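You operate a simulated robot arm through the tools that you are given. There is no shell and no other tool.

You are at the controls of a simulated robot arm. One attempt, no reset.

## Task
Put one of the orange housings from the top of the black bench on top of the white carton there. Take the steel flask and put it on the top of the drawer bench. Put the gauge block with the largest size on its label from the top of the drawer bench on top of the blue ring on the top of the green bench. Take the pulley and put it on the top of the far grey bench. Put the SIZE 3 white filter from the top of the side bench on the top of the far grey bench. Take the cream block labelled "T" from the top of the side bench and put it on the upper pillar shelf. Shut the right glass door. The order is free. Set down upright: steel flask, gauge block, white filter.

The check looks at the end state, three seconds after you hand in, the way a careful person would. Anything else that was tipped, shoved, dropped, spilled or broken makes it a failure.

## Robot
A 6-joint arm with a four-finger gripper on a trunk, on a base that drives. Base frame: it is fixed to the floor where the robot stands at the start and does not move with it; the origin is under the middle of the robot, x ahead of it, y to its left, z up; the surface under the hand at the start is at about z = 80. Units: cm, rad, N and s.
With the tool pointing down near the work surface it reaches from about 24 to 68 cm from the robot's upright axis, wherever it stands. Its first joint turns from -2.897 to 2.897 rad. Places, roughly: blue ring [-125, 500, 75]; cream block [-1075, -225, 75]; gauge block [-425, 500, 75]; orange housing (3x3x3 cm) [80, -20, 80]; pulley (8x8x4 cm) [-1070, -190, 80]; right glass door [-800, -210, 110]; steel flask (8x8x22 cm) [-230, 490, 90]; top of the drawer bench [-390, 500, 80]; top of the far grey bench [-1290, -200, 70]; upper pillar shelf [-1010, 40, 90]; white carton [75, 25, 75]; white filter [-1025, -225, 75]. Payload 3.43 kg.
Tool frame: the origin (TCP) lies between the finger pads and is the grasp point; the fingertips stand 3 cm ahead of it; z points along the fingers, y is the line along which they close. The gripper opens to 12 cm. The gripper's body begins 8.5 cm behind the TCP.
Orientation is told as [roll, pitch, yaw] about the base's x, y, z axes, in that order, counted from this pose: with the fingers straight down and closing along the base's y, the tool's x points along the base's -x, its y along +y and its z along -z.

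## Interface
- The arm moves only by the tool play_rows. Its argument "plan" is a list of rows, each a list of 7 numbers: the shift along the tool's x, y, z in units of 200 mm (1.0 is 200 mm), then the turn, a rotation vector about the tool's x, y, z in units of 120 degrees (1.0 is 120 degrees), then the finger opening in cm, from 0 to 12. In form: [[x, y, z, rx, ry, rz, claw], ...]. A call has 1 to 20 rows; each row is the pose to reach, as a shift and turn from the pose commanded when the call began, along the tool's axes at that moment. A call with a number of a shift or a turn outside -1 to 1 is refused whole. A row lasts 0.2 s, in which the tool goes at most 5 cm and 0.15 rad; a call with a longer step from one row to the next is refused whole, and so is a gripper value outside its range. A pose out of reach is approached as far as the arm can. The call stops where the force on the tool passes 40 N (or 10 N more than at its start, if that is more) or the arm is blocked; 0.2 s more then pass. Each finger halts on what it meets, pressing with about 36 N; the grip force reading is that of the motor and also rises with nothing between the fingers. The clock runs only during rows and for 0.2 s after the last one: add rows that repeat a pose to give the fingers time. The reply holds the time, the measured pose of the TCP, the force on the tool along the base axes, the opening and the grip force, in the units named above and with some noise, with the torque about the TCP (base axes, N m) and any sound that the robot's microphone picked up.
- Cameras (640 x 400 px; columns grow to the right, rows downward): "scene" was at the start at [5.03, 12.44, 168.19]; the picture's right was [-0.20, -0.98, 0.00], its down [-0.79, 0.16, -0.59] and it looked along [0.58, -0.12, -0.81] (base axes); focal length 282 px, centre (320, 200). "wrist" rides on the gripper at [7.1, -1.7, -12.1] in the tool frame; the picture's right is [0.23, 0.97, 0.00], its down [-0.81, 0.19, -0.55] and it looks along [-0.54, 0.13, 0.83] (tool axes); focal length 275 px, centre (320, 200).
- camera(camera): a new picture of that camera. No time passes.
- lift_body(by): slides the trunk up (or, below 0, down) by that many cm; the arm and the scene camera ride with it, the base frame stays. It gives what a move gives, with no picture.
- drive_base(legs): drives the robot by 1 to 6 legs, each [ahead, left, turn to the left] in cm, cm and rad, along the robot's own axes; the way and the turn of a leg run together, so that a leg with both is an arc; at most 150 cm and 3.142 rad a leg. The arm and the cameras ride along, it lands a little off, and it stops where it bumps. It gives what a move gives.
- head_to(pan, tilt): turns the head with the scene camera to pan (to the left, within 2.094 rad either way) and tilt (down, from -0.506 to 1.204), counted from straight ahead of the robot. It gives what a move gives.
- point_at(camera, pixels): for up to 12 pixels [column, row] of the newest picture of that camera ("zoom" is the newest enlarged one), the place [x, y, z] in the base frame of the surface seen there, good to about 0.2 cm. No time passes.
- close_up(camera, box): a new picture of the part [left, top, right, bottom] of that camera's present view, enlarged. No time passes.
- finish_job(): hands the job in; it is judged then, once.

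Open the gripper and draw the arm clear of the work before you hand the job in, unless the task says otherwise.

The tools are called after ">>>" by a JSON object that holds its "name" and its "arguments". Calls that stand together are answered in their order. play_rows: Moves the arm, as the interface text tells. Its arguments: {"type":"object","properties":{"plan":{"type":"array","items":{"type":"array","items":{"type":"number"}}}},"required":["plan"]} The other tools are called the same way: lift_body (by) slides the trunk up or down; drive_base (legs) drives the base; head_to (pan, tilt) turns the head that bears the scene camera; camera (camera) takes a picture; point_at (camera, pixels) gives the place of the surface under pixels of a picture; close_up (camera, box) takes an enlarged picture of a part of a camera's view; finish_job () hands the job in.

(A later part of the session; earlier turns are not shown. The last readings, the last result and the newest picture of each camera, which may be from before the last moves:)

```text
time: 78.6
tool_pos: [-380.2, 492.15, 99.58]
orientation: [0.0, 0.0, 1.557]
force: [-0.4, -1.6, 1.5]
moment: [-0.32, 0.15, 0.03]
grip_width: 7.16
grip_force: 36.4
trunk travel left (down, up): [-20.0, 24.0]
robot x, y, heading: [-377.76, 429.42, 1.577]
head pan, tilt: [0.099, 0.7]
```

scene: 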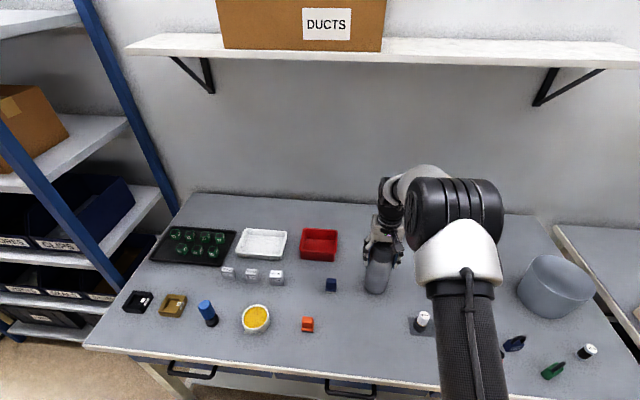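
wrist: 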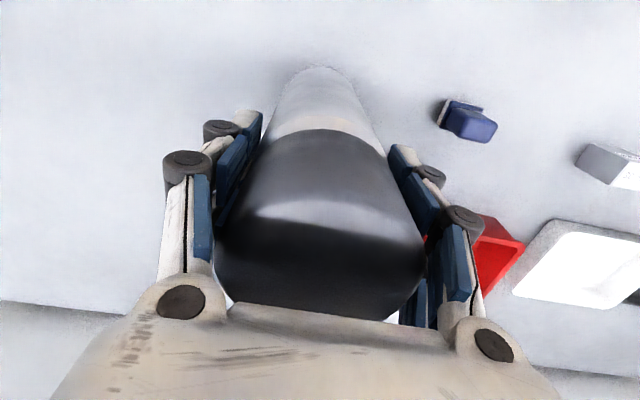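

Contact: the vertical force rose from −5.2 to +1.5 N, so the flask is standing on the bench. I open slowly, then rise straight up.

>>> {"name": "play_rows", "arguments": {"plan": [[0, 0, 0, 0, 0, 0, 7.8], [0, 0, 0, 0, 0, 0, 8.6], [0, 0, 0, 0, 0, 0, 9.6], [0, 0, 0, 0, 0, 0, 11], [0, 0, 0, 0, 0, 0, 12], [0, 0, 0, 0, 0, 0, 12], [0, 0, -0.2, 0, 0, 0, 12], [0, 0, -0.4, 0, 0, 0, 12], [0, 0, -0.6, 0, 0, 0, 12], [0, 0, -0.8, 0, 0, 0, 12], [0, 0, -0.95, 0, 0, 0, 12], [0, 0, -0.95, 0, 0, 0, 12]]}}

>>> {"name": "camera", "arguments": {"camera": "wrist"}}

>>> {"name": "camera", "arguments": {"camera": "scene"}}

>>> {"name": "close_up", "arguments": {"camera": "scene", "box": [200, 240, 310, 310]}}

```text
time: 81.2
tool_pos: [-380.26, 492.15, 118.58]
orientation: [0.0, 0.001, 1.558]
force: [0.1, -0.4, 0.0]
moment: [-0.02, -0.01, 0.02]
grip_width: 11.98
grip_force: 0.1
trunk travel left (down, up): [-20.0, 24.0]
robot x, y, heading: [-377.77, 429.8, 1.576]
head pan, tilt: [0.099, 0.7]
```

```text
taken
```

wrist: 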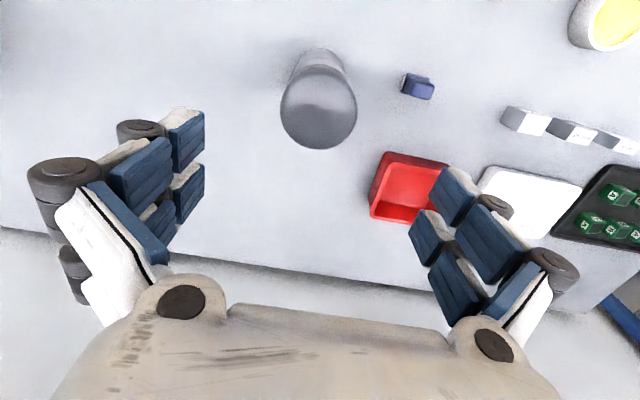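

```text
taken
```

scene: 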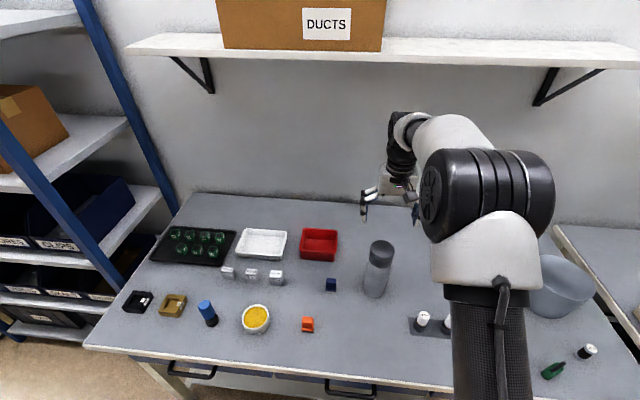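

```text
5.71 times, centred on (255, 275) of scene
```

zoom: 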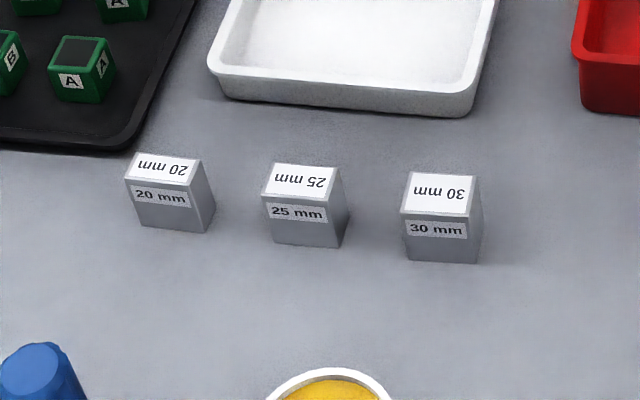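

The flask stands upright. The rightmost gauge block reads 30 mm, the largest; I drive left 22 cm and look at it from above.

>>> {"name": "drive_base", "arguments": {"legs": [[0, 22, 0]]}}

>>> {"name": "camera", "arguments": {"camera": "wrist"}}

```text
time: 82.9
tool_pos: [-402.1, 491.97, 118.43]
orientation: [-0.001, 0.0, 1.558]
force: [-0.4, 0.5, 0.5]
moment: [0.0, -0.06, 0.04]
grip_width: 11.99
grip_force: 0.1
trunk travel left (down, up): [-20.0, 24.0]
robot x, y, heading: [-399.67, 429.61, 1.575]
head pan, tilt: [0.099, 0.7]
```

```text
taken
```

wrist: 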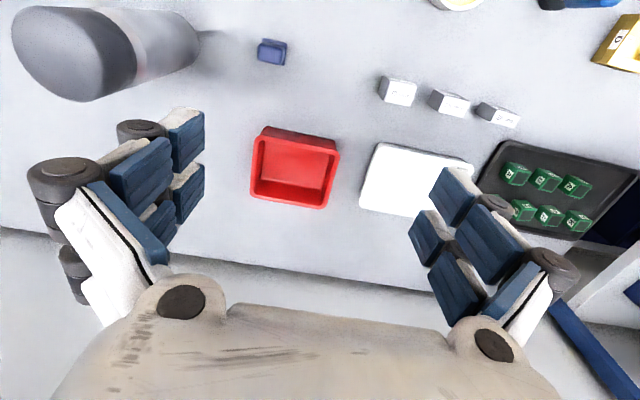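

I move above the 30 mm block, down to z ≈ 103, and look.

>>> {"name": "play_rows", "arguments": {"plan": [[0.02, 0.2, 0.1, 0, 0, 0, 10], [0.04, 0.4, 0.2, 0, 0, 0, 8], [0.06, 0.575, 0.35, 0, 0, 0, 7], [0.06, 0.575, 0.55, 0, 0, 0, 7], [0.06, 0.575, 0.75, 0, 0, 0, 7], [0.06, 0.575, 0.75, 0, 0, 0, 7]]}}

>>> {"name": "camera", "arguments": {"camera": "wrist"}}

>>> {"name": "close_up", "arguments": {"camera": "wrist", "box": [240, 70, 400, 170]}}

```text
time: 84.3
tool_pos: [-413.51, 490.64, 103.38]
orientation: [0.0, 0.0, 1.556]
force: [0.2, -0.2, 0.5]
moment: [0.0, -0.02, -0.02]
grip_width: 6.99
grip_force: 0.1
trunk travel left (down, up): [-20.0, 24.0]
robot x, y, heading: [-399.72, 429.82, 1.575]
head pan, tilt: [0.099, 0.7]
```

```text
taken
```

wrist: 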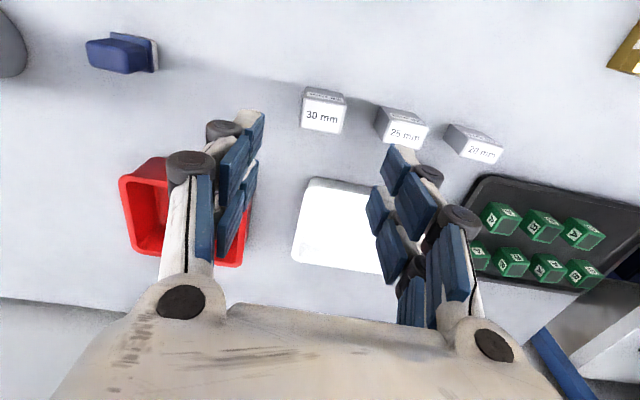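

```text
4.00 times, centred on (320, 120) of wrist
```

zoom: 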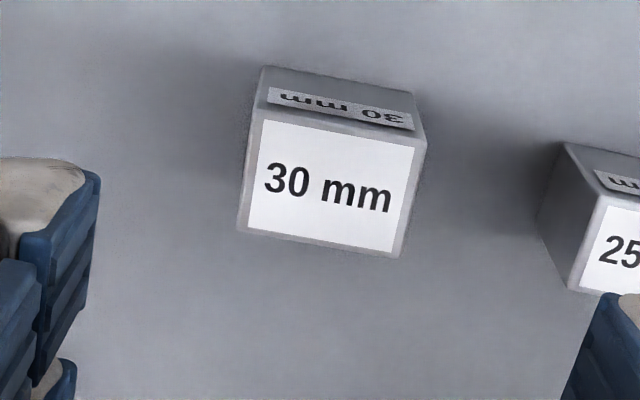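

>>> {"name": "point_at", "arguments": {"camera": "zoom", "pixels": [[256, 122], [420, 145], [240, 226], [398, 252], [328, 185], [590, 210], [575, 280]]}}

```text
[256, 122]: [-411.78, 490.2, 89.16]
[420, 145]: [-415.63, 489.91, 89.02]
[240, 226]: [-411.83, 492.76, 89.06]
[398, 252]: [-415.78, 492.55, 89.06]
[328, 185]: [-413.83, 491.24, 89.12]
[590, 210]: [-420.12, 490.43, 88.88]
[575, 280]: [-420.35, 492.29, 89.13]
```

The block is 4×3×5 cm, centred at [-413.75, 491.35], turned about 3–4°. I align, descend to z ≈ 87.7 and close.

>>> {"name": "play_rows", "arguments": {"plan": [[-0.035, 0.0125, 0.1, 0, 0, -0.031, 7], [-0.035, 0.0125, 0.3, 0, 0, -0.031, 7], [-0.035, 0.0125, 0.5, 0, 0, -0.031, 7], [-0.035, 0.0125, 0.7, 0, 0, -0.031, 7], [-0.035, 0.0125, 0.783, 0, 0, -0.031, 7], [-0.035, 0.0125, 0.783, 0, 0, -0.031, 7], [-0.035, 0.0125, 0.783, 0, 0, -0.031, 3], [-0.035, 0.0125, 0.783, 0, 0, -0.031, 3], [-0.035, 0.0125, 0.783, 0, 0, -0.031, 3], [-0.035, 0.0125, 0.783, 0, 0, -0.031, 3], [-0.035, 0.0125, 0.783, 0, 0, -0.031, 3]]}}

>>> {"name": "camera", "arguments": {"camera": "wrist"}}

```text
time: 86.7
tool_pos: [-413.86, 491.63, 87.87]
orientation: [0.0, 0.001, 1.621]
force: [-0.2, 1.0, 0.4]
moment: [0.01, 0.03, -0.03]
grip_width: 4.14
grip_force: 35.9
trunk travel left (down, up): [-20.0, 24.0]
robot x, y, heading: [-399.62, 429.83, 1.577]
head pan, tilt: [0.099, 0.7]
```

```text
taken
```

wrist: 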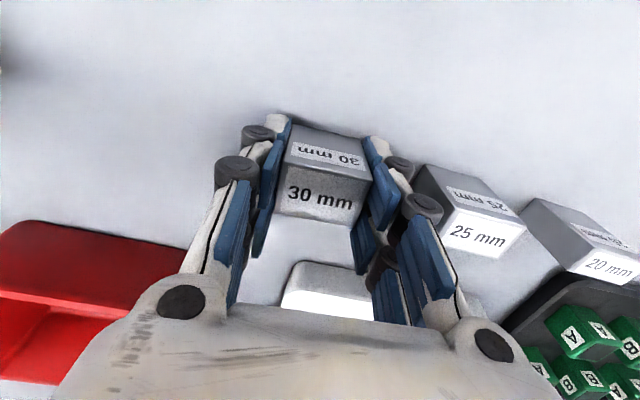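

Block is held at 4.14 cm. I lift to z ≈ 118 and check.

>>> {"name": "play_rows", "arguments": {"plan": [[0, 0, -0.05, 0, 0, 0, 3], [0, 0, -0.2, 0, 0, 0, 3], [0, 0, -0.4, 0, 0, 0, 3], [0, 0, -0.6, 0, 0, 0, 3], [0, 0, -0.8, 0, 0, 0, 3], [0, 0, -1.0, 0, 0, 0, 3], [0.2, 0, -1.0, 0, 0, 0, 3], [0.4, 0, -1.0, 0, 0, 0, 3], [0.6, 0, -1.0, 0, 0, 0, 3], [0.8, 0, -1.0, 0, 0, 0, 3], [0.8, 0, -1.0, 0, 0, 0, 3]]}}

>>> {"name": "camera", "arguments": {"camera": "wrist"}}

```text
time: 89.1
tool_pos: [-413.1, 475.79, 107.86]
orientation: [-0.001, -0.001, 1.619]
force: [-0.1, 0.5, -0.4]
moment: [-0.04, -0.01, 0.0]
grip_width: 4.16
grip_force: 35.4
trunk travel left (down, up): [-20.0, 24.0]
robot x, y, heading: [-399.56, 429.59, 1.576]
head pan, tilt: [0.099, 0.7]
```

```text
taken
```

wrist: 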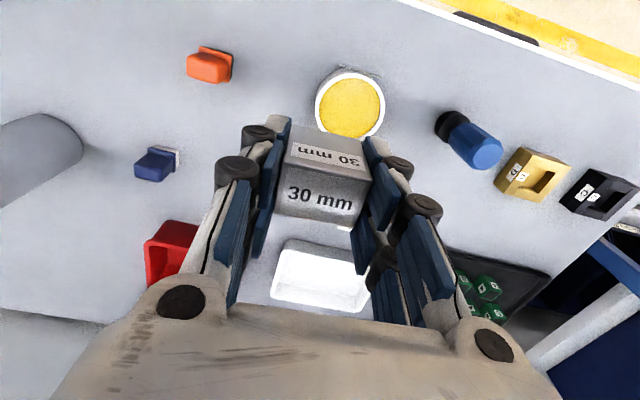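

Held firmly. I back off 45 cm and drive right along the benches to the green bench, then look.

>>> {"name": "drive_base", "arguments": {"legs": [[-45, 0, 0], [0, -140, 0], [0, -135, 0]]}}

>>> {"name": "head_to", "arguments": {"pan": 0.1, "tilt": 0.6}}

>>> {"name": "camera", "arguments": {"camera": "scene"}}

```text
time: 104.8
tool_pos: [-134.72, 428.56, 108.05]
orientation: [-0.001, 0.001, 1.598]
force: [-0.5, -0.2, -2.6]
moment: [-0.01, 0.0, 0.02]
grip_width: 4.16
grip_force: 36.4
trunk travel left (down, up): [-20.0, 24.0]
robot x, y, heading: [-122.53, 381.63, 1.551]
head pan, tilt: [0.099, 0.7]
```

```text
time: 105.5
tool_pos: [-134.75, 428.59, 107.88]
orientation: [0.0, 0.0, 1.597]
force: [0.9, 0.3, -1.8]
moment: [-0.01, 0.0, 0.0]
grip_width: 4.17
grip_force: 36.2
trunk travel left (down, up): [-20.0, 24.0]
robot x, y, heading: [-122.6, 381.95, 1.555]
head pan, tilt: [0.099, 0.6]
```

```text
taken
```

scene: 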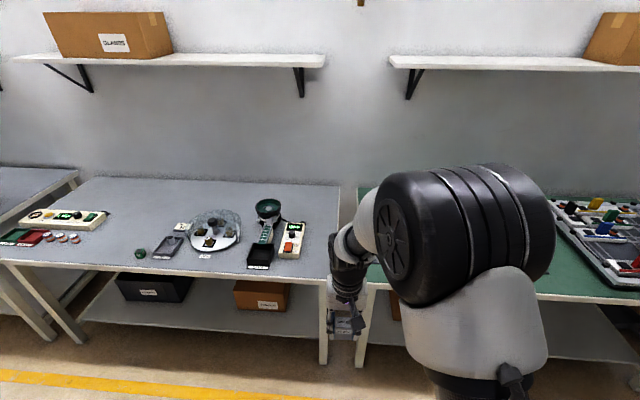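

The shoulder hides the ring's area; I drive right 50 cm more so it comes to the left side of the view.

>>> {"name": "drive_base", "arguments": {"legs": [[0, -50, 0.015]]}}

>>> {"name": "head_to", "arguments": {"pan": 0.3, "tilt": 0.6}}

>>> {"name": "camera", "arguments": {"camera": "scene"}}

```text
time: 108.4
tool_pos: [-86.8, 427.81, 107.82]
orientation: [-0.001, 0.002, 1.612]
force: [0.1, -0.1, -2.2]
moment: [0.01, 0.03, 0.0]
grip_width: 4.15
grip_force: 36.0
trunk travel left (down, up): [-20.0, 24.0]
robot x, y, heading: [-73.79, 381.61, 1.564]
head pan, tilt: [0.099, 0.6]
```

```text
time: 109.1
tool_pos: [-87.1, 427.81, 107.84]
orientation: [0.0, 0.001, 1.611]
force: [-0.2, 0.3, -2.0]
moment: [0.0, -0.01, 0.02]
grip_width: 4.15
grip_force: 35.9
trunk travel left (down, up): [-20.0, 24.0]
robot x, y, heading: [-74.03, 381.54, 1.566]
head pan, tilt: [0.3, 0.6]
```

```text
taken
```

scene: 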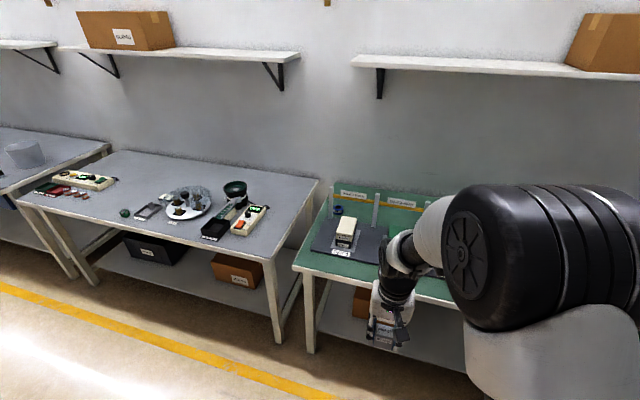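

The green bench's left end comes into view, with something blue at about (338,212). I zoom in.

>>> {"name": "close_up", "arguments": {"camera": "scene", "box": [290, 170, 450, 270]}}

>>> {"name": "point_at", "arguments": {"camera": "scene", "pixels": [[338, 212], [330, 235], [345, 228], [376, 210], [332, 200], [310, 272], [350, 265]]}}

```text
4.00 times, centred on (370, 220) of scene
```

zoom: 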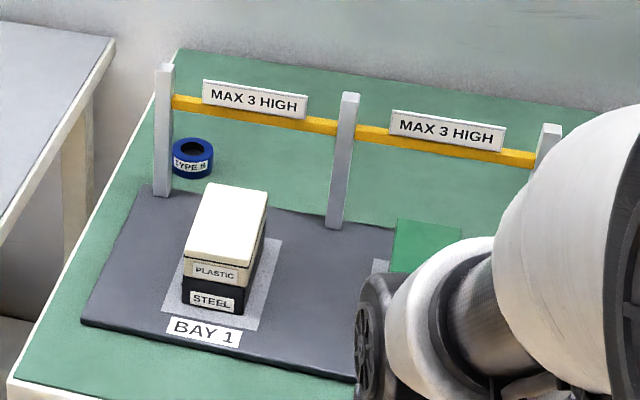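

```text
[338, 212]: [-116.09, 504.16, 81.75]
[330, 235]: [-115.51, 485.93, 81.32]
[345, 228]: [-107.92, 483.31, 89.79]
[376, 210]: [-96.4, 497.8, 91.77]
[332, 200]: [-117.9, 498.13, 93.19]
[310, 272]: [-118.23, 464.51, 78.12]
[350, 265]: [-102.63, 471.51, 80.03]
```

The blue ring (TYPE B) stands at zoom (193,158) behind a post-and-bar gantry. I measure ring, posts, bar and sign.

>>> {"name": "point_at", "arguments": {"camera": "zoom", "pixels": [[193, 164], [193, 140], [176, 148], [211, 152], [193, 158], [164, 66], [165, 190], [255, 85], [220, 108], [345, 95], [300, 122], [193, 174]]}}

>>> {"name": "point_at", "arguments": {"camera": "scene", "pixels": [[350, 188], [336, 187], [300, 60], [400, 68], [380, 95], [352, 55], [327, 183], [400, 199]]}}

```text
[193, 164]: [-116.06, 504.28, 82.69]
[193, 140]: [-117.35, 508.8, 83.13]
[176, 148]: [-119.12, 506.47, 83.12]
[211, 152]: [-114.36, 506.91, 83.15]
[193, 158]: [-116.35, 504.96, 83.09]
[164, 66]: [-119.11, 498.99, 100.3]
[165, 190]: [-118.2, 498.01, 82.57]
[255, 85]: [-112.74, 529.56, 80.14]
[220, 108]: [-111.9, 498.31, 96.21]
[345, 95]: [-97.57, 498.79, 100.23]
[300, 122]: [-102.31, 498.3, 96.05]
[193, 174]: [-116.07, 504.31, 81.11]
```

```text
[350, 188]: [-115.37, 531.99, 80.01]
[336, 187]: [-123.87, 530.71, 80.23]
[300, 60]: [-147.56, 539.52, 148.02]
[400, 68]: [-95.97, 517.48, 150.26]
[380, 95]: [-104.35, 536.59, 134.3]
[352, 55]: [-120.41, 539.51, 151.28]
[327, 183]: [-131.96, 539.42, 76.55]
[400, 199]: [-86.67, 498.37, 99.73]
```

The ring's top is z = 83.1, centre ≈ [-116.7, 506.8], just behind posts (tops z 100) at y ≈ 498. I must stand close to the bench, so first I look down to find how wide my base is.

>>> {"name": "head_to", "arguments": {"pan": 1.5, "tilt": 1.2}}

>>> {"name": "camera", "arguments": {"camera": "scene"}}

```text
time: 110.5
tool_pos: [-87.02, 427.8, 107.83]
orientation: [0.001, 0.001, 1.612]
force: [1.1, 0.4, -1.7]
moment: [0.0, 0.02, -0.01]
grip_width: 4.16
grip_force: 35.4
trunk travel left (down, up): [-20.0, 24.0]
robot x, y, heading: [-74.07, 381.73, 1.57]
head pan, tilt: [1.499, 1.201]
```

```text
taken
```

scene: 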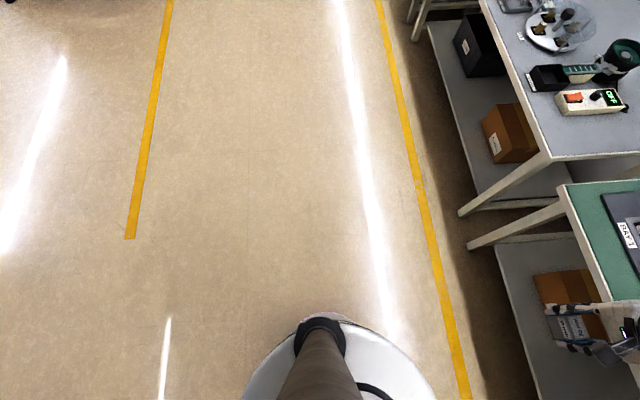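

>>> {"name": "point_at", "arguments": {"camera": "scene", "pixels": [[325, 305], [325, 314], [302, 325], [360, 330], [260, 370], [420, 370], [440, 390], [470, 245], [470, 210], [497, 245], [560, 230]]}}

>>> {"name": "close_up", "arguments": {"camera": "scene", "box": [220, 290, 450, 400]}}

```text
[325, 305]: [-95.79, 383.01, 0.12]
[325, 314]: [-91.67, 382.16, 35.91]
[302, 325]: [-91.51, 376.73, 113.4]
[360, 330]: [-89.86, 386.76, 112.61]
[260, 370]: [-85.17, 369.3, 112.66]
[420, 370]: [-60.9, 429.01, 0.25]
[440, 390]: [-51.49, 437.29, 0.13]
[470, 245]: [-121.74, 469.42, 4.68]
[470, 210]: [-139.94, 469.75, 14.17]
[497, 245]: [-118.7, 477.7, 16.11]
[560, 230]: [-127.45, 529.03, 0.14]
```

```text
2.78 times, centred on (335, 345) of scene
```

zoom: 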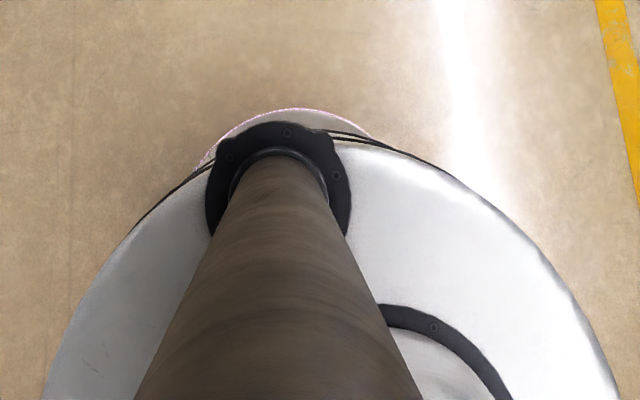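

The base is only about 20 cm in radius, so I can stand close. The wrist camera would hit the gantry, so I turn the tool about its axis by 180° first, while raising it.

>>> {"name": "play_rows", "arguments": {"plan": [[0, 0, -0.05, 0, 0, -0.07, 3], [0, 0, -0.1, 0, 0, -0.14, 3], [0, 0, -0.15, 0, 0, -0.21, 3], [0, 0, -0.2, 0, 0, -0.28, 3], [0, 0, -0.25, 0, 0, -0.35, 3], [0, 0, -0.3, 0, 0, -0.42, 3], [0, 0, -0.35, 0, 0, -0.49, 3], [0, 0, -0.4, 0, 0, -0.56, 3], [0, 0, -0.4, 0, 0, -0.63, 3], [0, 0, -0.4, 0, 0, -0.7, 3], [0, 0, -0.4, 0, 0, -0.75, 3], [0, 0, -0.4, 0, 0, -0.75, 3]]}}

```text
time: 113.1
tool_pos: [-86.99, 427.7, 115.83]
orientation: [0.001, -0.001, -3.099]
force: [0.0, -0.2, -1.9]
moment: [0.01, -0.02, 0.01]
grip_width: 4.15
grip_force: 35.8
trunk travel left (down, up): [-20.0, 24.0]
robot x, y, heading: [-74.07, 381.67, 1.564]
head pan, tilt: [1.499, 1.201]
```

It follows the turn (yaw −3.10). I turn the remaining 1.53 rad.

>>> {"name": "play_rows", "arguments": {"plan": [[0, 0, 0, 0, 0, -0.07, 3], [0, 0, 0, 0, 0, -0.14, 3], [0, 0, 0, 0, 0, -0.21, 3], [0, 0, 0, 0, 0, -0.28, 3], [0, 0, 0, 0, 0, -0.35, 3], [0, 0, 0, 0, 0, -0.42, 3], [0, 0, 0, 0, 0, -0.49, 3], [0, 0, 0, 0, 0, -0.56, 3], [0, 0, 0, 0, 0, -0.63, 3], [0, 0, 0, 0, 0, -0.7, 3], [0, 0, 0, 0, 0, -0.73, 3], [0, 0, 0, 0, 0, -0.73, 3]]}}

>>> {"name": "head_to", "arguments": {"pan": 0.3, "tilt": 0.6}}

>>> {"name": "camera", "arguments": {"camera": "scene"}}

>>> {"name": "camera", "arguments": {"camera": "wrist"}}

```text
time: 115.7
tool_pos: [-86.96, 427.83, 115.89]
orientation: [0.0, 0.0, -1.571]
force: [0.2, 0.0, -1.5]
moment: [0.05, 0.03, 0.02]
grip_width: 4.14
grip_force: 35.8
trunk travel left (down, up): [-20.0, 24.0]
robot x, y, heading: [-74.48, 381.38, 1.572]
head pan, tilt: [1.499, 1.201]
```

```text
time: 117.1
tool_pos: [-86.94, 427.85, 115.87]
orientation: [0.0, -0.001, -1.573]
force: [-0.1, 0.2, -1.9]
moment: [-0.01, 0.0, 0.0]
grip_width: 4.16
grip_force: 36.3
trunk travel left (down, up): [-20.0, 24.0]
robot x, y, heading: [-73.97, 381.34, 1.567]
head pan, tilt: [0.3, 0.6]
```

```text
taken
```

scene: 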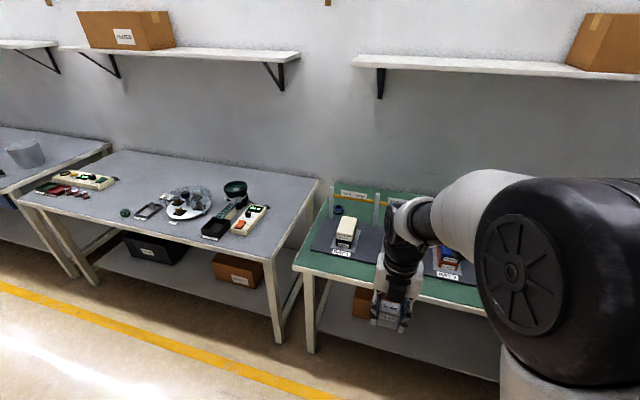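

```text
taken
```

wrist: 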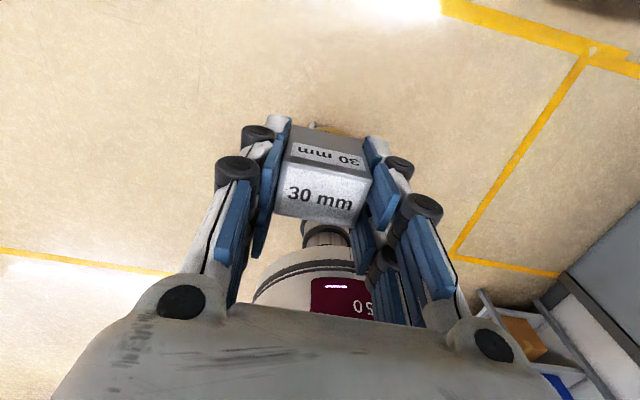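

The tool is flipped so the camera will be on the wall side. I drive left 32 cm and ahead 60 cm in two legs.

>>> {"name": "drive_base", "arguments": {"legs": [[0, 32, 0], [45, 0, 0], [15, 0, 0]]}}

>>> {"name": "camera", "arguments": {"camera": "scene"}}

>>> {"name": "camera", "arguments": {"camera": "wrist"}}

```text
time: 122.6
tool_pos: [-120.0, 488.03, 115.86]
orientation: [0.0, -0.001, -1.567]
force: [0.2, 0.7, -2.6]
moment: [-0.05, 0.0, -0.01]
grip_width: 4.15
grip_force: 36.0
trunk travel left (down, up): [-20.0, 24.0]
robot x, y, heading: [-105.94, 441.55, 1.572]
head pan, tilt: [0.3, 0.6]
```

```text
taken
```

scene: 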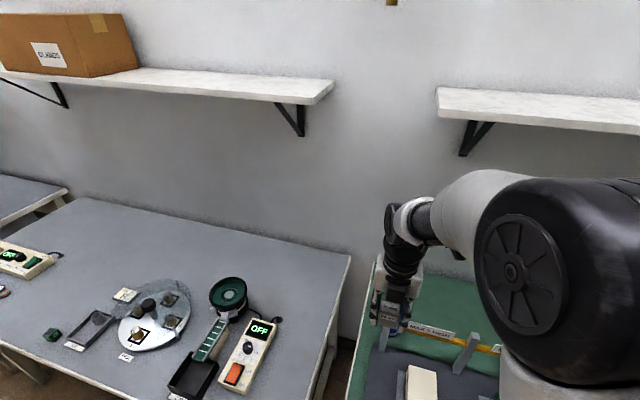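

```text
taken
```

wrist: 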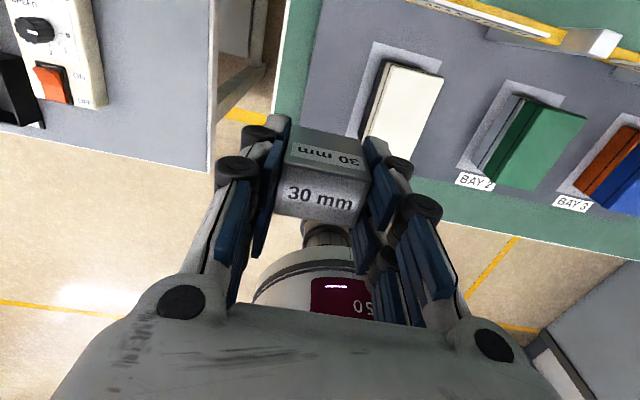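

Now I extend over the ring at this height, and tilt the head to watch.

>>> {"name": "play_rows", "arguments": {"plan": [[0.2, 0.04, 0, 0, 0, 0, 3], [0.4, 0.08, 0, 0, 0, 0, 3], [0.6, 0.12, 0, 0, 0, 0, 3], [0.8, 0.16, 0, 0, 0, 0, 3], [0.94, 0.165, 0, 0, 0, 0, 3], [0.94, 0.165, 0, 0, 0, 0, 3]]}}

>>> {"name": "head_to", "arguments": {"pan": 0.1, "tilt": 0.85}}

>>> {"name": "camera", "arguments": {"camera": "scene"}}

>>> {"name": "camera", "arguments": {"camera": "wrist"}}

```text
time: 124.0
tool_pos: [-116.79, 506.6, 115.81]
orientation: [0.001, 0.0, -1.564]
force: [-0.4, 0.1, -2.0]
moment: [0.01, 0.02, 0.02]
grip_width: 4.16
grip_force: 35.9
trunk travel left (down, up): [-20.0, 24.0]
robot x, y, heading: [-106.38, 441.79, 1.576]
head pan, tilt: [0.3, 0.6]
```

```text
time: 124.8
tool_pos: [-116.78, 506.59, 115.82]
orientation: [0.001, 0.001, -1.566]
force: [0.6, 0.2, -2.6]
moment: [-0.01, 0.03, -0.01]
grip_width: 4.14
grip_force: 36.0
trunk travel left (down, up): [-20.0, 24.0]
robot x, y, heading: [-106.68, 441.54, 1.579]
head pan, tilt: [0.099, 0.85]
```

```text
taken
```

scene: 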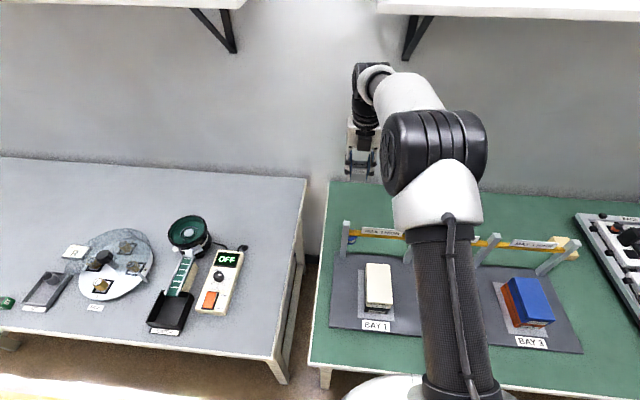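

```text
taken
```

wrist: 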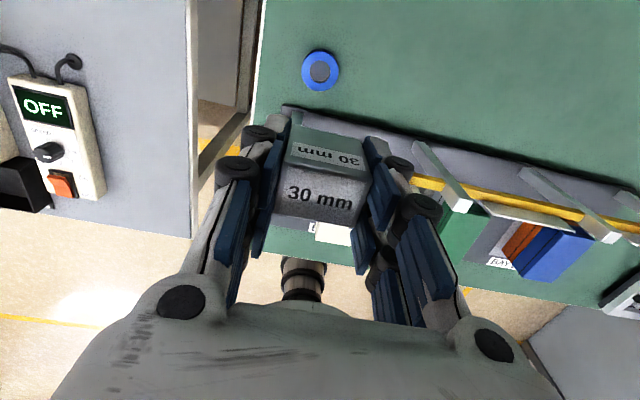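

The ring shows at (320,71) in the wrist picture. I measure it precisely and also the gantry tops.

>>> {"name": "close_up", "arguments": {"camera": "wrist", "box": [260, 30, 380, 110]}}

>>> {"name": "point_at", "arguments": {"camera": "wrist", "pixels": [[304, 71], [337, 71], [320, 53], [320, 88], [320, 56], [320, 86], [440, 190], [465, 206], [420, 150], [520, 205], [287, 108], [560, 215]]}}

```text
5.00 times, centred on (320, 70) of wrist
```

zoom: 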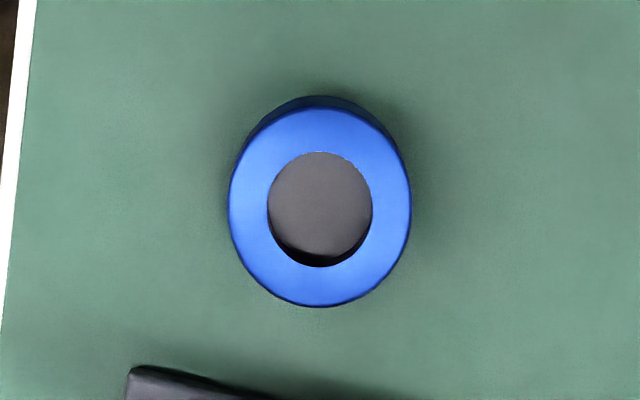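

```text
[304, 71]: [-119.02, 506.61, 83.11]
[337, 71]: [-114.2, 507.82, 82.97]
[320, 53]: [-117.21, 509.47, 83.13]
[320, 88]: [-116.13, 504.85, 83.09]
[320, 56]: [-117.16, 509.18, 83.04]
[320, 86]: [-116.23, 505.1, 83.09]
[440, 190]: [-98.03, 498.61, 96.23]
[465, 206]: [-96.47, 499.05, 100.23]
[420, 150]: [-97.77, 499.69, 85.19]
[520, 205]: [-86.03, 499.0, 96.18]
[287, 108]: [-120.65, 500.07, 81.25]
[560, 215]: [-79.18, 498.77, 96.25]
```

Ring centre is [-116.65, 507.1]; the block's centre sits 0.3 cm wallward of the TCP, so the TCP goes to y ≈ 506.8. I lower 19 cm first and look.

>>> {"name": "play_rows", "arguments": {"plan": [[0.01, 0.0065, 0.2, 0, 0, 0, 3], [0.01, 0.0065, 0.4, 0, 0, 0, 3], [0.01, 0.0065, 0.6, 0, 0, 0, 3], [0.01, 0.0065, 0.8, 0, 0, 0, 3], [0.01, 0.0065, 0.95, 0, 0, 0, 3], [0.01, 0.0065, 0.95, 0, 0, 0, 3]]}}

>>> {"name": "camera", "arguments": {"camera": "wrist"}}

>>> {"name": "close_up", "arguments": {"camera": "scene", "box": [280, 50, 480, 260]}}

```text
time: 126.2
tool_pos: [-116.8, 507.15, 96.63]
orientation: [0.001, 0.0, -1.566]
force: [-0.1, 0.5, -2.0]
moment: [0.01, -0.02, -0.02]
grip_width: 4.18
grip_force: 35.9
trunk travel left (down, up): [-20.0, 24.0]
robot x, y, heading: [-106.66, 441.68, 1.573]
head pan, tilt: [0.099, 0.85]
```

```text
taken
```

wrist: 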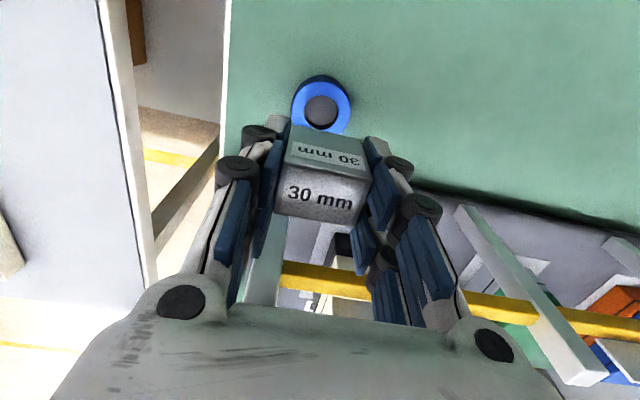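

```text
1.90 times, centred on (380, 155) of scene
```

zoom: 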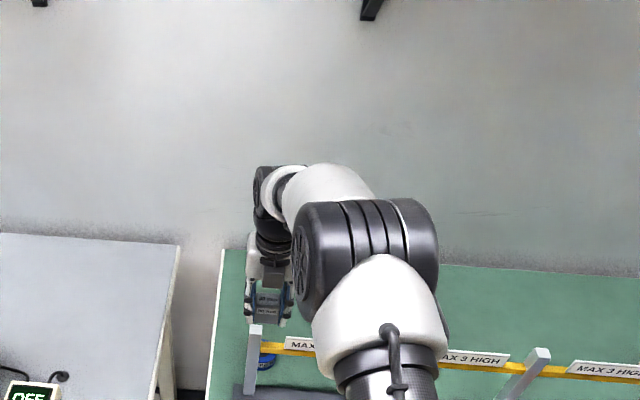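

I compare block and ring positions in this same picture.

>>> {"name": "point_at", "arguments": {"camera": "wrist", "pixels": [[287, 170], [366, 184], [278, 210], [352, 222], [292, 142], [362, 153], [320, 195], [293, 105], [351, 106], [320, 81], [321, 131], [322, 80]]}}

>>> {"name": "close_up", "arguments": {"camera": "wrist", "box": [240, 70, 400, 230]}}

```text
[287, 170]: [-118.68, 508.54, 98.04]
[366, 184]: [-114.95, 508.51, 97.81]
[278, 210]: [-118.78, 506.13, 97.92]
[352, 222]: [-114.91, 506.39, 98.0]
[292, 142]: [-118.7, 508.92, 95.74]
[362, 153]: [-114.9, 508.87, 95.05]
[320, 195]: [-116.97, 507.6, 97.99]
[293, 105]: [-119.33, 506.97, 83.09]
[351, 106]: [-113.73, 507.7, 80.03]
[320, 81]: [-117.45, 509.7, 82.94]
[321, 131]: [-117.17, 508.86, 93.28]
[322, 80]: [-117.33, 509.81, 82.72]
```

```text
2.50 times, centred on (320, 150) of wrist
```

zoom: 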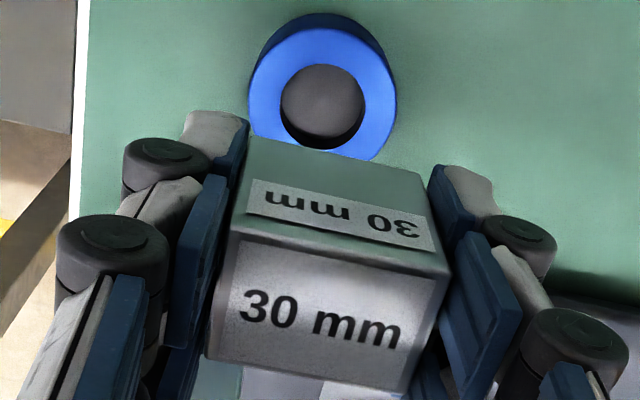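

Block centre [-116.8, 507.45], ring centre ≈ [-116.75, 507.15]: nearly aligned. Block bottom is at ≈93.0, so it must go down 9.9 cm; I go 9.5 first.

>>> {"name": "play_rows", "arguments": {"plan": [[-0.01, 0.0, 0.15, 0, 0, 0, 3], [-0.012, 0.0, 0.3, 0, 0, 0, 3], [-0.012, 0.0, 0.4, 0, 0, 0, 3], [-0.012, 0, 0.45, 0, 0, 0, 3], [-0.012, 0, 0.475, 0, 0, 0, 3], [-0.012, 0, 0.475, 0, 0, 0, 3]]}}

>>> {"name": "camera", "arguments": {"camera": "wrist"}}

>>> {"name": "close_up", "arguments": {"camera": "scene", "box": [280, 50, 480, 260]}}

```text
time: 127.5
tool_pos: [-116.64, 506.76, 87.42]
orientation: [-0.002, 0.001, -1.566]
force: [-0.4, 0.1, -2.3]
moment: [0.03, -0.04, -0.02]
grip_width: 4.16
grip_force: 35.7
trunk travel left (down, up): [-20.0, 24.0]
robot x, y, heading: [-106.87, 441.66, 1.576]
head pan, tilt: [0.099, 0.85]
```

```text
taken
```

wrist: 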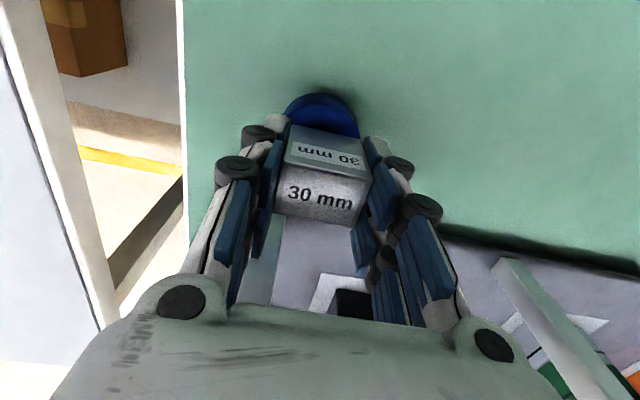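

```text
1.90 times, centred on (380, 155) of scene
```

zoom: 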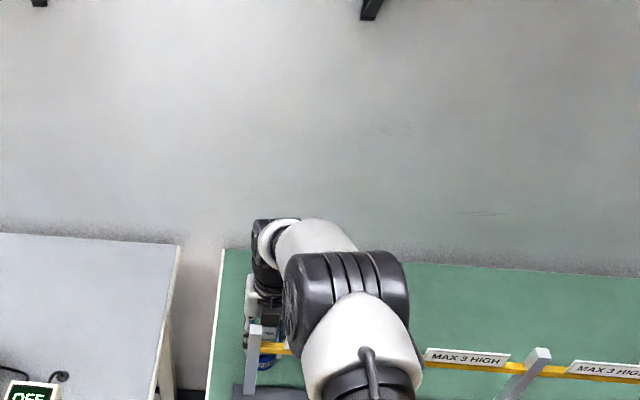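

Only ~0.5 cm remain and no contact so far; I lower in small steps watching the force.

>>> {"name": "play_rows", "arguments": {"plan": [[0, 0, 0.01, 0, 0, 0, 3], [0, 0, 0.02, 0, 0, 0, 3], [0, 0, 0.024, 0, 0, 0, 3], [0, 0, 0.024, 0, 0, 0, 3]]}}

```text
time: 128.6
tool_pos: [-116.74, 506.62, 86.91]
orientation: [0.0, 0.0, -1.565]
force: [0.7, 0.2, -1.1]
moment: [-0.01, 0.02, -0.02]
grip_width: 4.16
grip_force: 36.3
trunk travel left (down, up): [-20.0, 24.0]
robot x, y, heading: [-106.99, 441.59, 1.57]
head pan, tilt: [0.099, 0.85]
```

>>> {"name": "play_rows", "arguments": {"plan": [[0, 0, 0.005, 0, 0, 0, 3], [0, 0, 0.009, 0, 0, 0, 3], [0, 0, 0.009, 0, 0, 0, 3]]}}

>>> {"name": "camera", "arguments": {"camera": "wrist"}}

```text
time: 129.3
tool_pos: [-116.72, 506.56, 86.82]
orientation: [0.001, -0.002, -1.565]
force: [-1.3, -0.7, 2.5]
moment: [0.03, 0.05, 0.03]
grip_width: 4.15
grip_force: 35.9
trunk travel left (down, up): [-20.0, 24.0]
robot x, y, heading: [-106.38, 441.96, 1.577]
head pan, tilt: [0.099, 0.85]
```

```text
taken
```

wrist: 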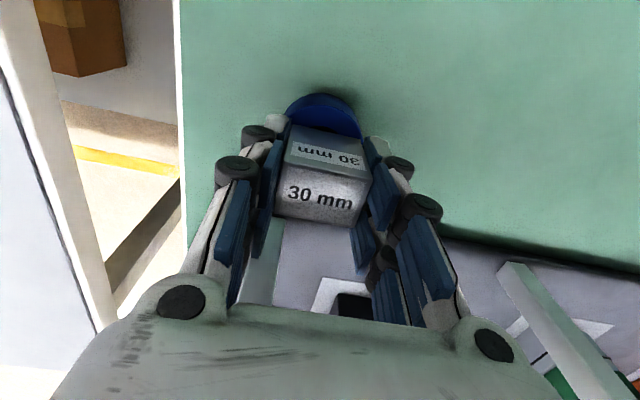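

Contact made (+2.5 N). I open gently and rise straight up.

>>> {"name": "play_rows", "arguments": {"plan": [[0, 0, 0, 0, 0, 0, 4.5], [0, 0, 0, 0, 0, 0, 5.2], [0, 0, 0, 0, 0, 0, 6], [0, 0, 0, 0, 0, 0, 6.5], [0, 0, 0, 0, 0, 0, 6.5], [0, 0, -0.1, 0, 0, 0, 6.5], [0, 0, -0.3, 0, 0, 0, 6.5], [0, 0, -0.5, 0, 0, 0, 6.5], [0, 0, -0.7, 0, 0, 0, 6.5], [0, 0, -0.9, 0, 0, 0, 6.5], [0, 0, -1.0, 0, 0, 0, 6.5], [0, 0, -1.0, 0, 0, 0, 6.5]]}}

>>> {"name": "camera", "arguments": {"camera": "wrist"}}

```text
time: 131.9
tool_pos: [-116.65, 506.53, 106.68]
orientation: [0.0, -0.002, -1.566]
force: [-0.3, -0.4, -0.2]
moment: [0.0, 0.0, -0.01]
grip_width: 6.53
grip_force: 0.1
trunk travel left (down, up): [-20.0, 24.0]
robot x, y, heading: [-106.91, 441.88, 1.575]
head pan, tilt: [0.099, 0.85]
```

```text
taken
```

wrist: 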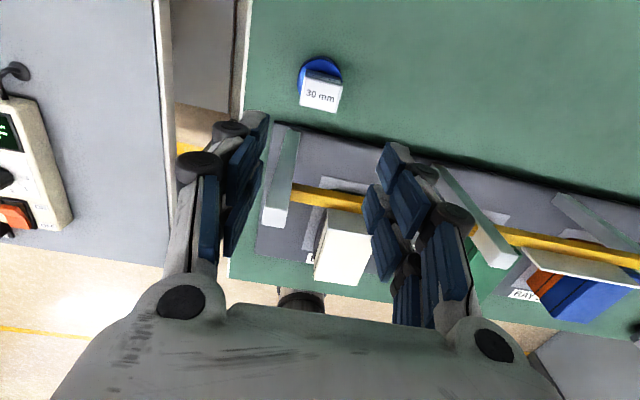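

The 30 mm block stands on the ring. I raise further, retract, and back away, then restore the tool's usual turn.

>>> {"name": "play_rows", "arguments": {"plan": [[0, 0, -0.2, 0, 0, 0, 6.5], [0, 0, -0.4, 0, 0, 0, 6.5], [0, 0, -0.6, 0, 0, 0, 6.5], [-0.2, 0, -0.6, 0, 0, 0, 6.5], [-0.4, 0, -0.6, 0, 0, 0, 6.5], [-0.6, 0, -0.6, 0, 0, 0, 6.5], [-0.8, 0, -0.6, 0, 0, 0, 6.5], [-1.0, 0, -0.6, 0, 0, 0, 6.5], [-1.0, 0, -0.6, 0, 0, 0, 6.5]]}}

>>> {"name": "drive_base", "arguments": {"legs": [[-60, 0, 0]]}}

>>> {"name": "play_rows", "arguments": {"plan": [[0, 0, 0, 0, 0, 0.07, 6.5], [0, 0, 0, 0, 0, 0.14, 6.5], [0, 0, 0, 0, 0, 0.21, 6.5], [0, 0, 0, 0, 0, 0.28, 6.5], [0, 0, 0, 0, 0, 0.35, 6.5], [0, 0, 0, 0, 0, 0.42, 6.5], [0, 0, 0, 0, 0, 0.49, 6.5], [0, 0, 0, 0, 0, 0.56, 6.5], [0, 0, 0, 0, 0, 0.63, 6.5], [0, 0, 0, 0, 0, 0.7, 6.5], [0, 0, 0, 0, 0, 0.76, 6.5], [0, 0, 0, 0, 0, 0.76, 6.5]]}}

>>> {"name": "play_rows", "arguments": {"plan": [[0, 0, 0, 0, 0, 0.07, 6.5], [0, 0, 0, 0, 0, 0.14, 6.5], [0, 0, 0, 0, 0, 0.21, 6.5], [0, 0, 0, 0, 0, 0.28, 6.5], [0, 0, 0, 0, 0, 0.35, 6.5], [0, 0, 0, 0, 0, 0.42, 6.5], [0, 0, 0, 0, 0, 0.49, 6.5], [0, 0, 0, 0, 0, 0.56, 6.5], [0, 0, 0, 0, 0, 0.63, 6.5], [0, 0, 0, 0, 0, 0.7, 6.5], [0, 0, 0, 0, 0, 0.74, 6.5], [0, 0, 0, 0, 0, 0.74, 6.5]]}}

>>> {"name": "head_to", "arguments": {"pan": 0.4, "tilt": 0.5}}

>>> {"name": "camera", "arguments": {"camera": "scene"}}

```text
time: 133.9
tool_pos: [-116.51, 486.61, 118.61]
orientation: [0.0, -0.001, -1.566]
force: [0.3, 0.3, 0.1]
moment: [-0.02, 0.02, 0.0]
grip_width: 6.5
grip_force: 0.1
trunk travel left (down, up): [-20.0, 24.0]
robot x, y, heading: [-106.83, 441.86, 1.577]
head pan, tilt: [0.099, 0.85]
```

```text
time: 137.3
tool_pos: [-116.37, 426.78, 118.68]
orientation: [0.001, 0.0, -1.554]
force: [0.2, 0.0, 0.2]
moment: [0.06, -0.01, 0.01]
grip_width: 6.5
grip_force: 0.0
trunk travel left (down, up): [-20.0, 24.0]
robot x, y, heading: [-105.99, 382.26, 1.584]
head pan, tilt: [0.099, 0.85]
```

```text
time: 139.9
tool_pos: [-116.55, 426.92, 118.55]
orientation: [-0.001, -0.001, 3.135]
force: [0.1, -0.3, 0.1]
moment: [0.04, -0.02, 0.01]
grip_width: 6.51
grip_force: 0.0
trunk travel left (down, up): [-20.0, 24.0]
robot x, y, heading: [-106.46, 382.42, 1.582]
head pan, tilt: [0.099, 0.85]
```

```text
time: 142.5
tool_pos: [-116.5, 426.85, 118.69]
orientation: [-0.001, 0.001, 1.585]
force: [-0.9, 0.2, 0.4]
moment: [-0.01, 0.0, -0.01]
grip_width: 6.49
grip_force: 0.1
trunk travel left (down, up): [-20.0, 24.0]
robot x, y, heading: [-106.26, 382.06, 1.584]
head pan, tilt: [0.099, 0.85]
```

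```text
time: 143.3
tool_pos: [-116.55, 426.93, 118.77]
orientation: [-0.001, 0.001, 1.583]
force: [-0.5, 0.1, -0.4]
moment: [-0.03, -0.01, -0.01]
grip_width: 6.52
grip_force: 0.1
trunk travel left (down, up): [-20.0, 24.0]
robot x, y, heading: [-106.25, 382.36, 1.581]
head pan, tilt: [0.4, 0.499]
```

```text
taken
```

scene: 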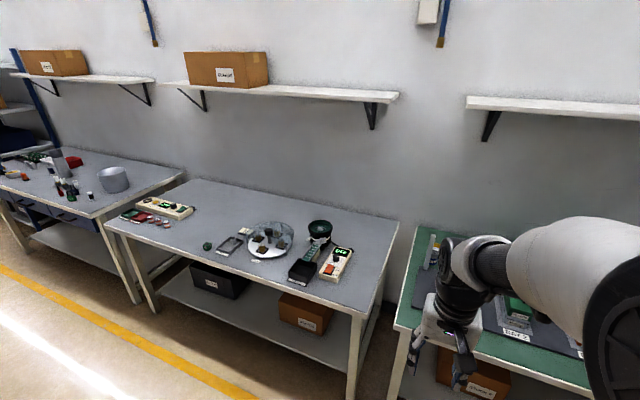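

Next, the far side of the hall at x ≈ −1000. I turn to face −x and look ahead.

>>> {"name": "drive_base", "arguments": {"legs": [[-20, 0, 0], [0, 0, 1.56]]}}

>>> {"name": "head_to", "arguments": {"pan": 0.4, "tilt": 0.25}}

>>> {"name": "camera", "arguments": {"camera": "scene"}}

>>> {"name": "point_at", "arguments": {"camera": "scene", "pixels": [[320, 250], [320, 300], [200, 250], [100, 250], [400, 250], [50, 300], [250, 200], [150, 200], [300, 180], [400, 200]]}}

```text
time: 148.8
tool_pos: [-150.59, 351.66, 118.71]
orientation: [-0.001, 0.0, -3.114]
force: [-0.1, 0.0, 0.3]
moment: [-0.02, 0.01, 0.02]
grip_width: 6.5
grip_force: 0.1
trunk travel left (down, up): [-20.0, 24.0]
robot x, y, heading: [-106.04, 362.54, -3.114]
head pan, tilt: [0.4, 0.499]
```

```text
time: 149.6
tool_pos: [-150.57, 351.57, 118.69]
orientation: [0.001, -0.002, -3.116]
force: [-0.7, -0.1, -0.8]
moment: [-0.01, 0.04, -0.01]
grip_width: 6.51
grip_force: 0.1
trunk travel left (down, up): [-20.0, 24.0]
robot x, y, heading: [-106.25, 362.31, -3.118]
head pan, tilt: [0.4, 0.25]
```

```text
taken
```

scene: 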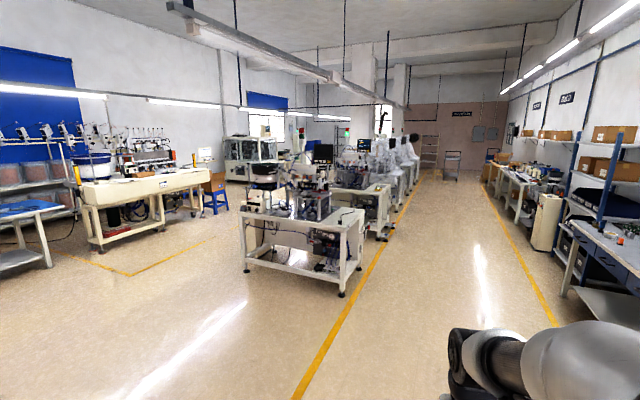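

```text
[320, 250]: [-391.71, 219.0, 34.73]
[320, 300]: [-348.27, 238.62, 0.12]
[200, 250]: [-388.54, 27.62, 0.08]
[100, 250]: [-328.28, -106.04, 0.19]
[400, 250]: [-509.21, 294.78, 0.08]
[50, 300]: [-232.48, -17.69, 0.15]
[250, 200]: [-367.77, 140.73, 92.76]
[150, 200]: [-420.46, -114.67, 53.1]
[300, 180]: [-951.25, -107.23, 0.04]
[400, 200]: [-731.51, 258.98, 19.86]
```

I zoom into the centre of the view to find a path to the far region.

>>> {"name": "close_up", "arguments": {"camera": "scene", "box": [180, 110, 340, 210]}}

>>> {"name": "close_up", "arguments": {"camera": "scene", "box": [300, 110, 520, 250]}}

>>> {"name": "point_at", "arguments": {"camera": "scene", "pixels": [[235, 170], [260, 160], [280, 165], [212, 190], [345, 290], [385, 235], [415, 185], [430, 180], [448, 178], [420, 175], [360, 235], [300, 165]]}}

```text
4.00 times, centred on (260, 160) of scene
```

zoom: 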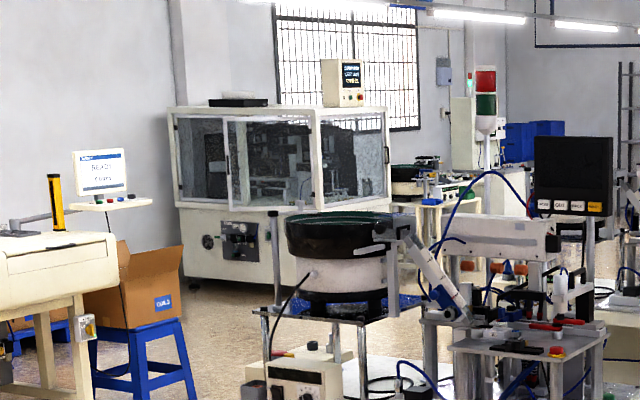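

```text
2.86 times, centred on (410, 180) of scene
```

zoom: 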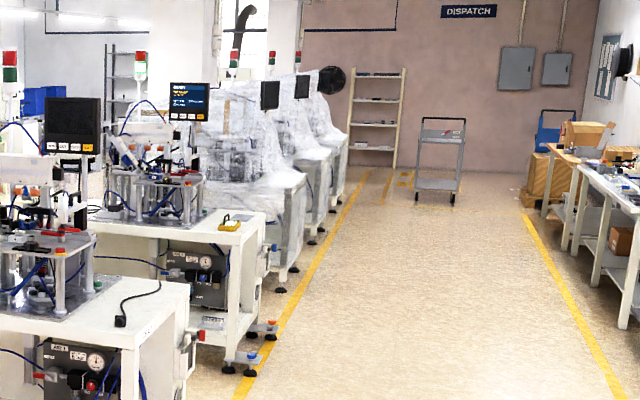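

```text
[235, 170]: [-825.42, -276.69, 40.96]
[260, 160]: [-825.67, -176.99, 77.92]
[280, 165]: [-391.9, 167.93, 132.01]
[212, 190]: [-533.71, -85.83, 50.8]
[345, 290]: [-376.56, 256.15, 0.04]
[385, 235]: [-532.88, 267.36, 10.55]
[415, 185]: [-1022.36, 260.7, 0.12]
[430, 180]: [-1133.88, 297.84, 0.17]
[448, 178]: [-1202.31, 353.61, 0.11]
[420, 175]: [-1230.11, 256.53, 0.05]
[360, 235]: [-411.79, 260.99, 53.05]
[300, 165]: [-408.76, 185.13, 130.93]
```

The glass enclosure is near [-825, -230], beyond the central machine line; there's an aisle at y ≈ 40. I drive to about [-250, 40] and look west.

>>> {"name": "drive_base", "arguments": {"legs": [[0, 0, 1.127], [140, 0, 0], [140, 0, 0], [73, 0, 0], [0, 0, -1.15]]}}

>>> {"name": "head_to", "arguments": {"pan": 0.15, "tilt": 0.25}}

>>> {"name": "camera", "arguments": {"camera": "scene"}}

>>> {"name": "point_at", "arguments": {"camera": "scene", "pixels": [[320, 300], [320, 220], [320, 190], [250, 200], [400, 230], [350, 200], [280, 220], [420, 280], [200, 230], [300, 180], [340, 180]]}}

```text
time: 172.6
tool_pos: [-294.51, 28.57, 118.72]
orientation: [0.0, 0.0, 3.135]
force: [-0.4, 0.3, 0.2]
moment: [-0.02, -0.02, 0.01]
grip_width: 6.49
grip_force: 0.1
trunk travel left (down, up): [-20.0, 24.0]
robot x, y, heading: [-249.69, 37.9, 3.131]
head pan, tilt: [0.4, 0.25]
```

```text
time: 173.3
tool_pos: [-294.58, 28.55, 118.79]
orientation: [0.001, 0.001, 3.134]
force: [0.0, 0.2, 0.7]
moment: [0.02, 0.0, -0.02]
grip_width: 6.49
grip_force: 0.0
trunk travel left (down, up): [-20.0, 24.0]
robot x, y, heading: [-249.67, 37.93, 3.133]
head pan, tilt: [0.15, 0.25]
```

```text
taken
```

scene: 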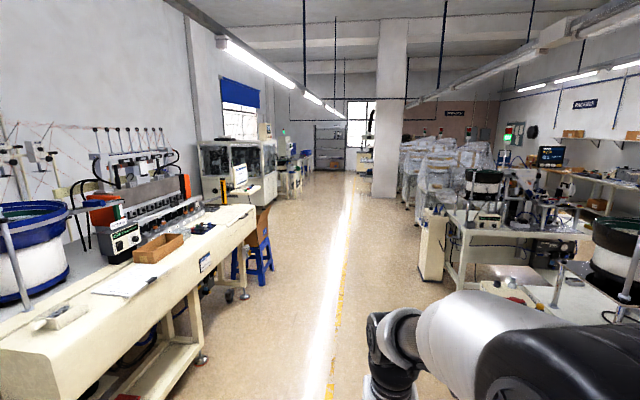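

```text
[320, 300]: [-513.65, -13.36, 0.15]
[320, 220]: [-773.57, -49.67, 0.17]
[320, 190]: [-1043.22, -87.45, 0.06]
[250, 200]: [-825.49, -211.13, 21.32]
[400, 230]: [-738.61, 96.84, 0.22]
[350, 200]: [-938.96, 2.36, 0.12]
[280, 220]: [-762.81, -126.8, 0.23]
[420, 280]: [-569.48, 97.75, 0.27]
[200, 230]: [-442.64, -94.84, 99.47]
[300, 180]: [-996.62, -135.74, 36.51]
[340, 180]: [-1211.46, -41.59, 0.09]
```

The aisle is open. I drive 420 cm west and look toward the glass machine.

>>> {"name": "drive_base", "arguments": {"legs": [[140, 5, 0], [140, 5, 0], [140, 5, 0]]}}

>>> {"name": "head_to", "arguments": {"pan": 0.6, "tilt": 0.3}}

>>> {"name": "camera", "arguments": {"camera": "scene"}}

```text
time: 193.4
tool_pos: [-713.18, 17.2, 118.66]
orientation: [-0.001, 0.002, 3.14]
force: [0.2, -0.1, -0.1]
moment: [-0.03, 0.01, 0.02]
grip_width: 6.53
grip_force: 0.0
trunk travel left (down, up): [-20.0, 24.0]
robot x, y, heading: [-668.32, 26.92, 3.135]
head pan, tilt: [0.15, 0.25]
```

```text
time: 194.3
tool_pos: [-713.17, 17.16, 118.66]
orientation: [-0.001, -0.001, 3.138]
force: [-0.7, -0.5, 0.5]
moment: [0.0, -0.01, -0.01]
grip_width: 6.52
grip_force: 0.1
trunk travel left (down, up): [-20.0, 24.0]
robot x, y, heading: [-668.47, 26.7, 3.137]
head pan, tilt: [0.6, 0.3]
```

```text
taken
```

scene: 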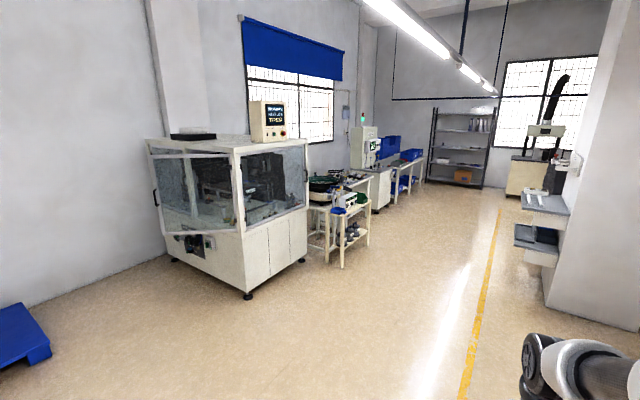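

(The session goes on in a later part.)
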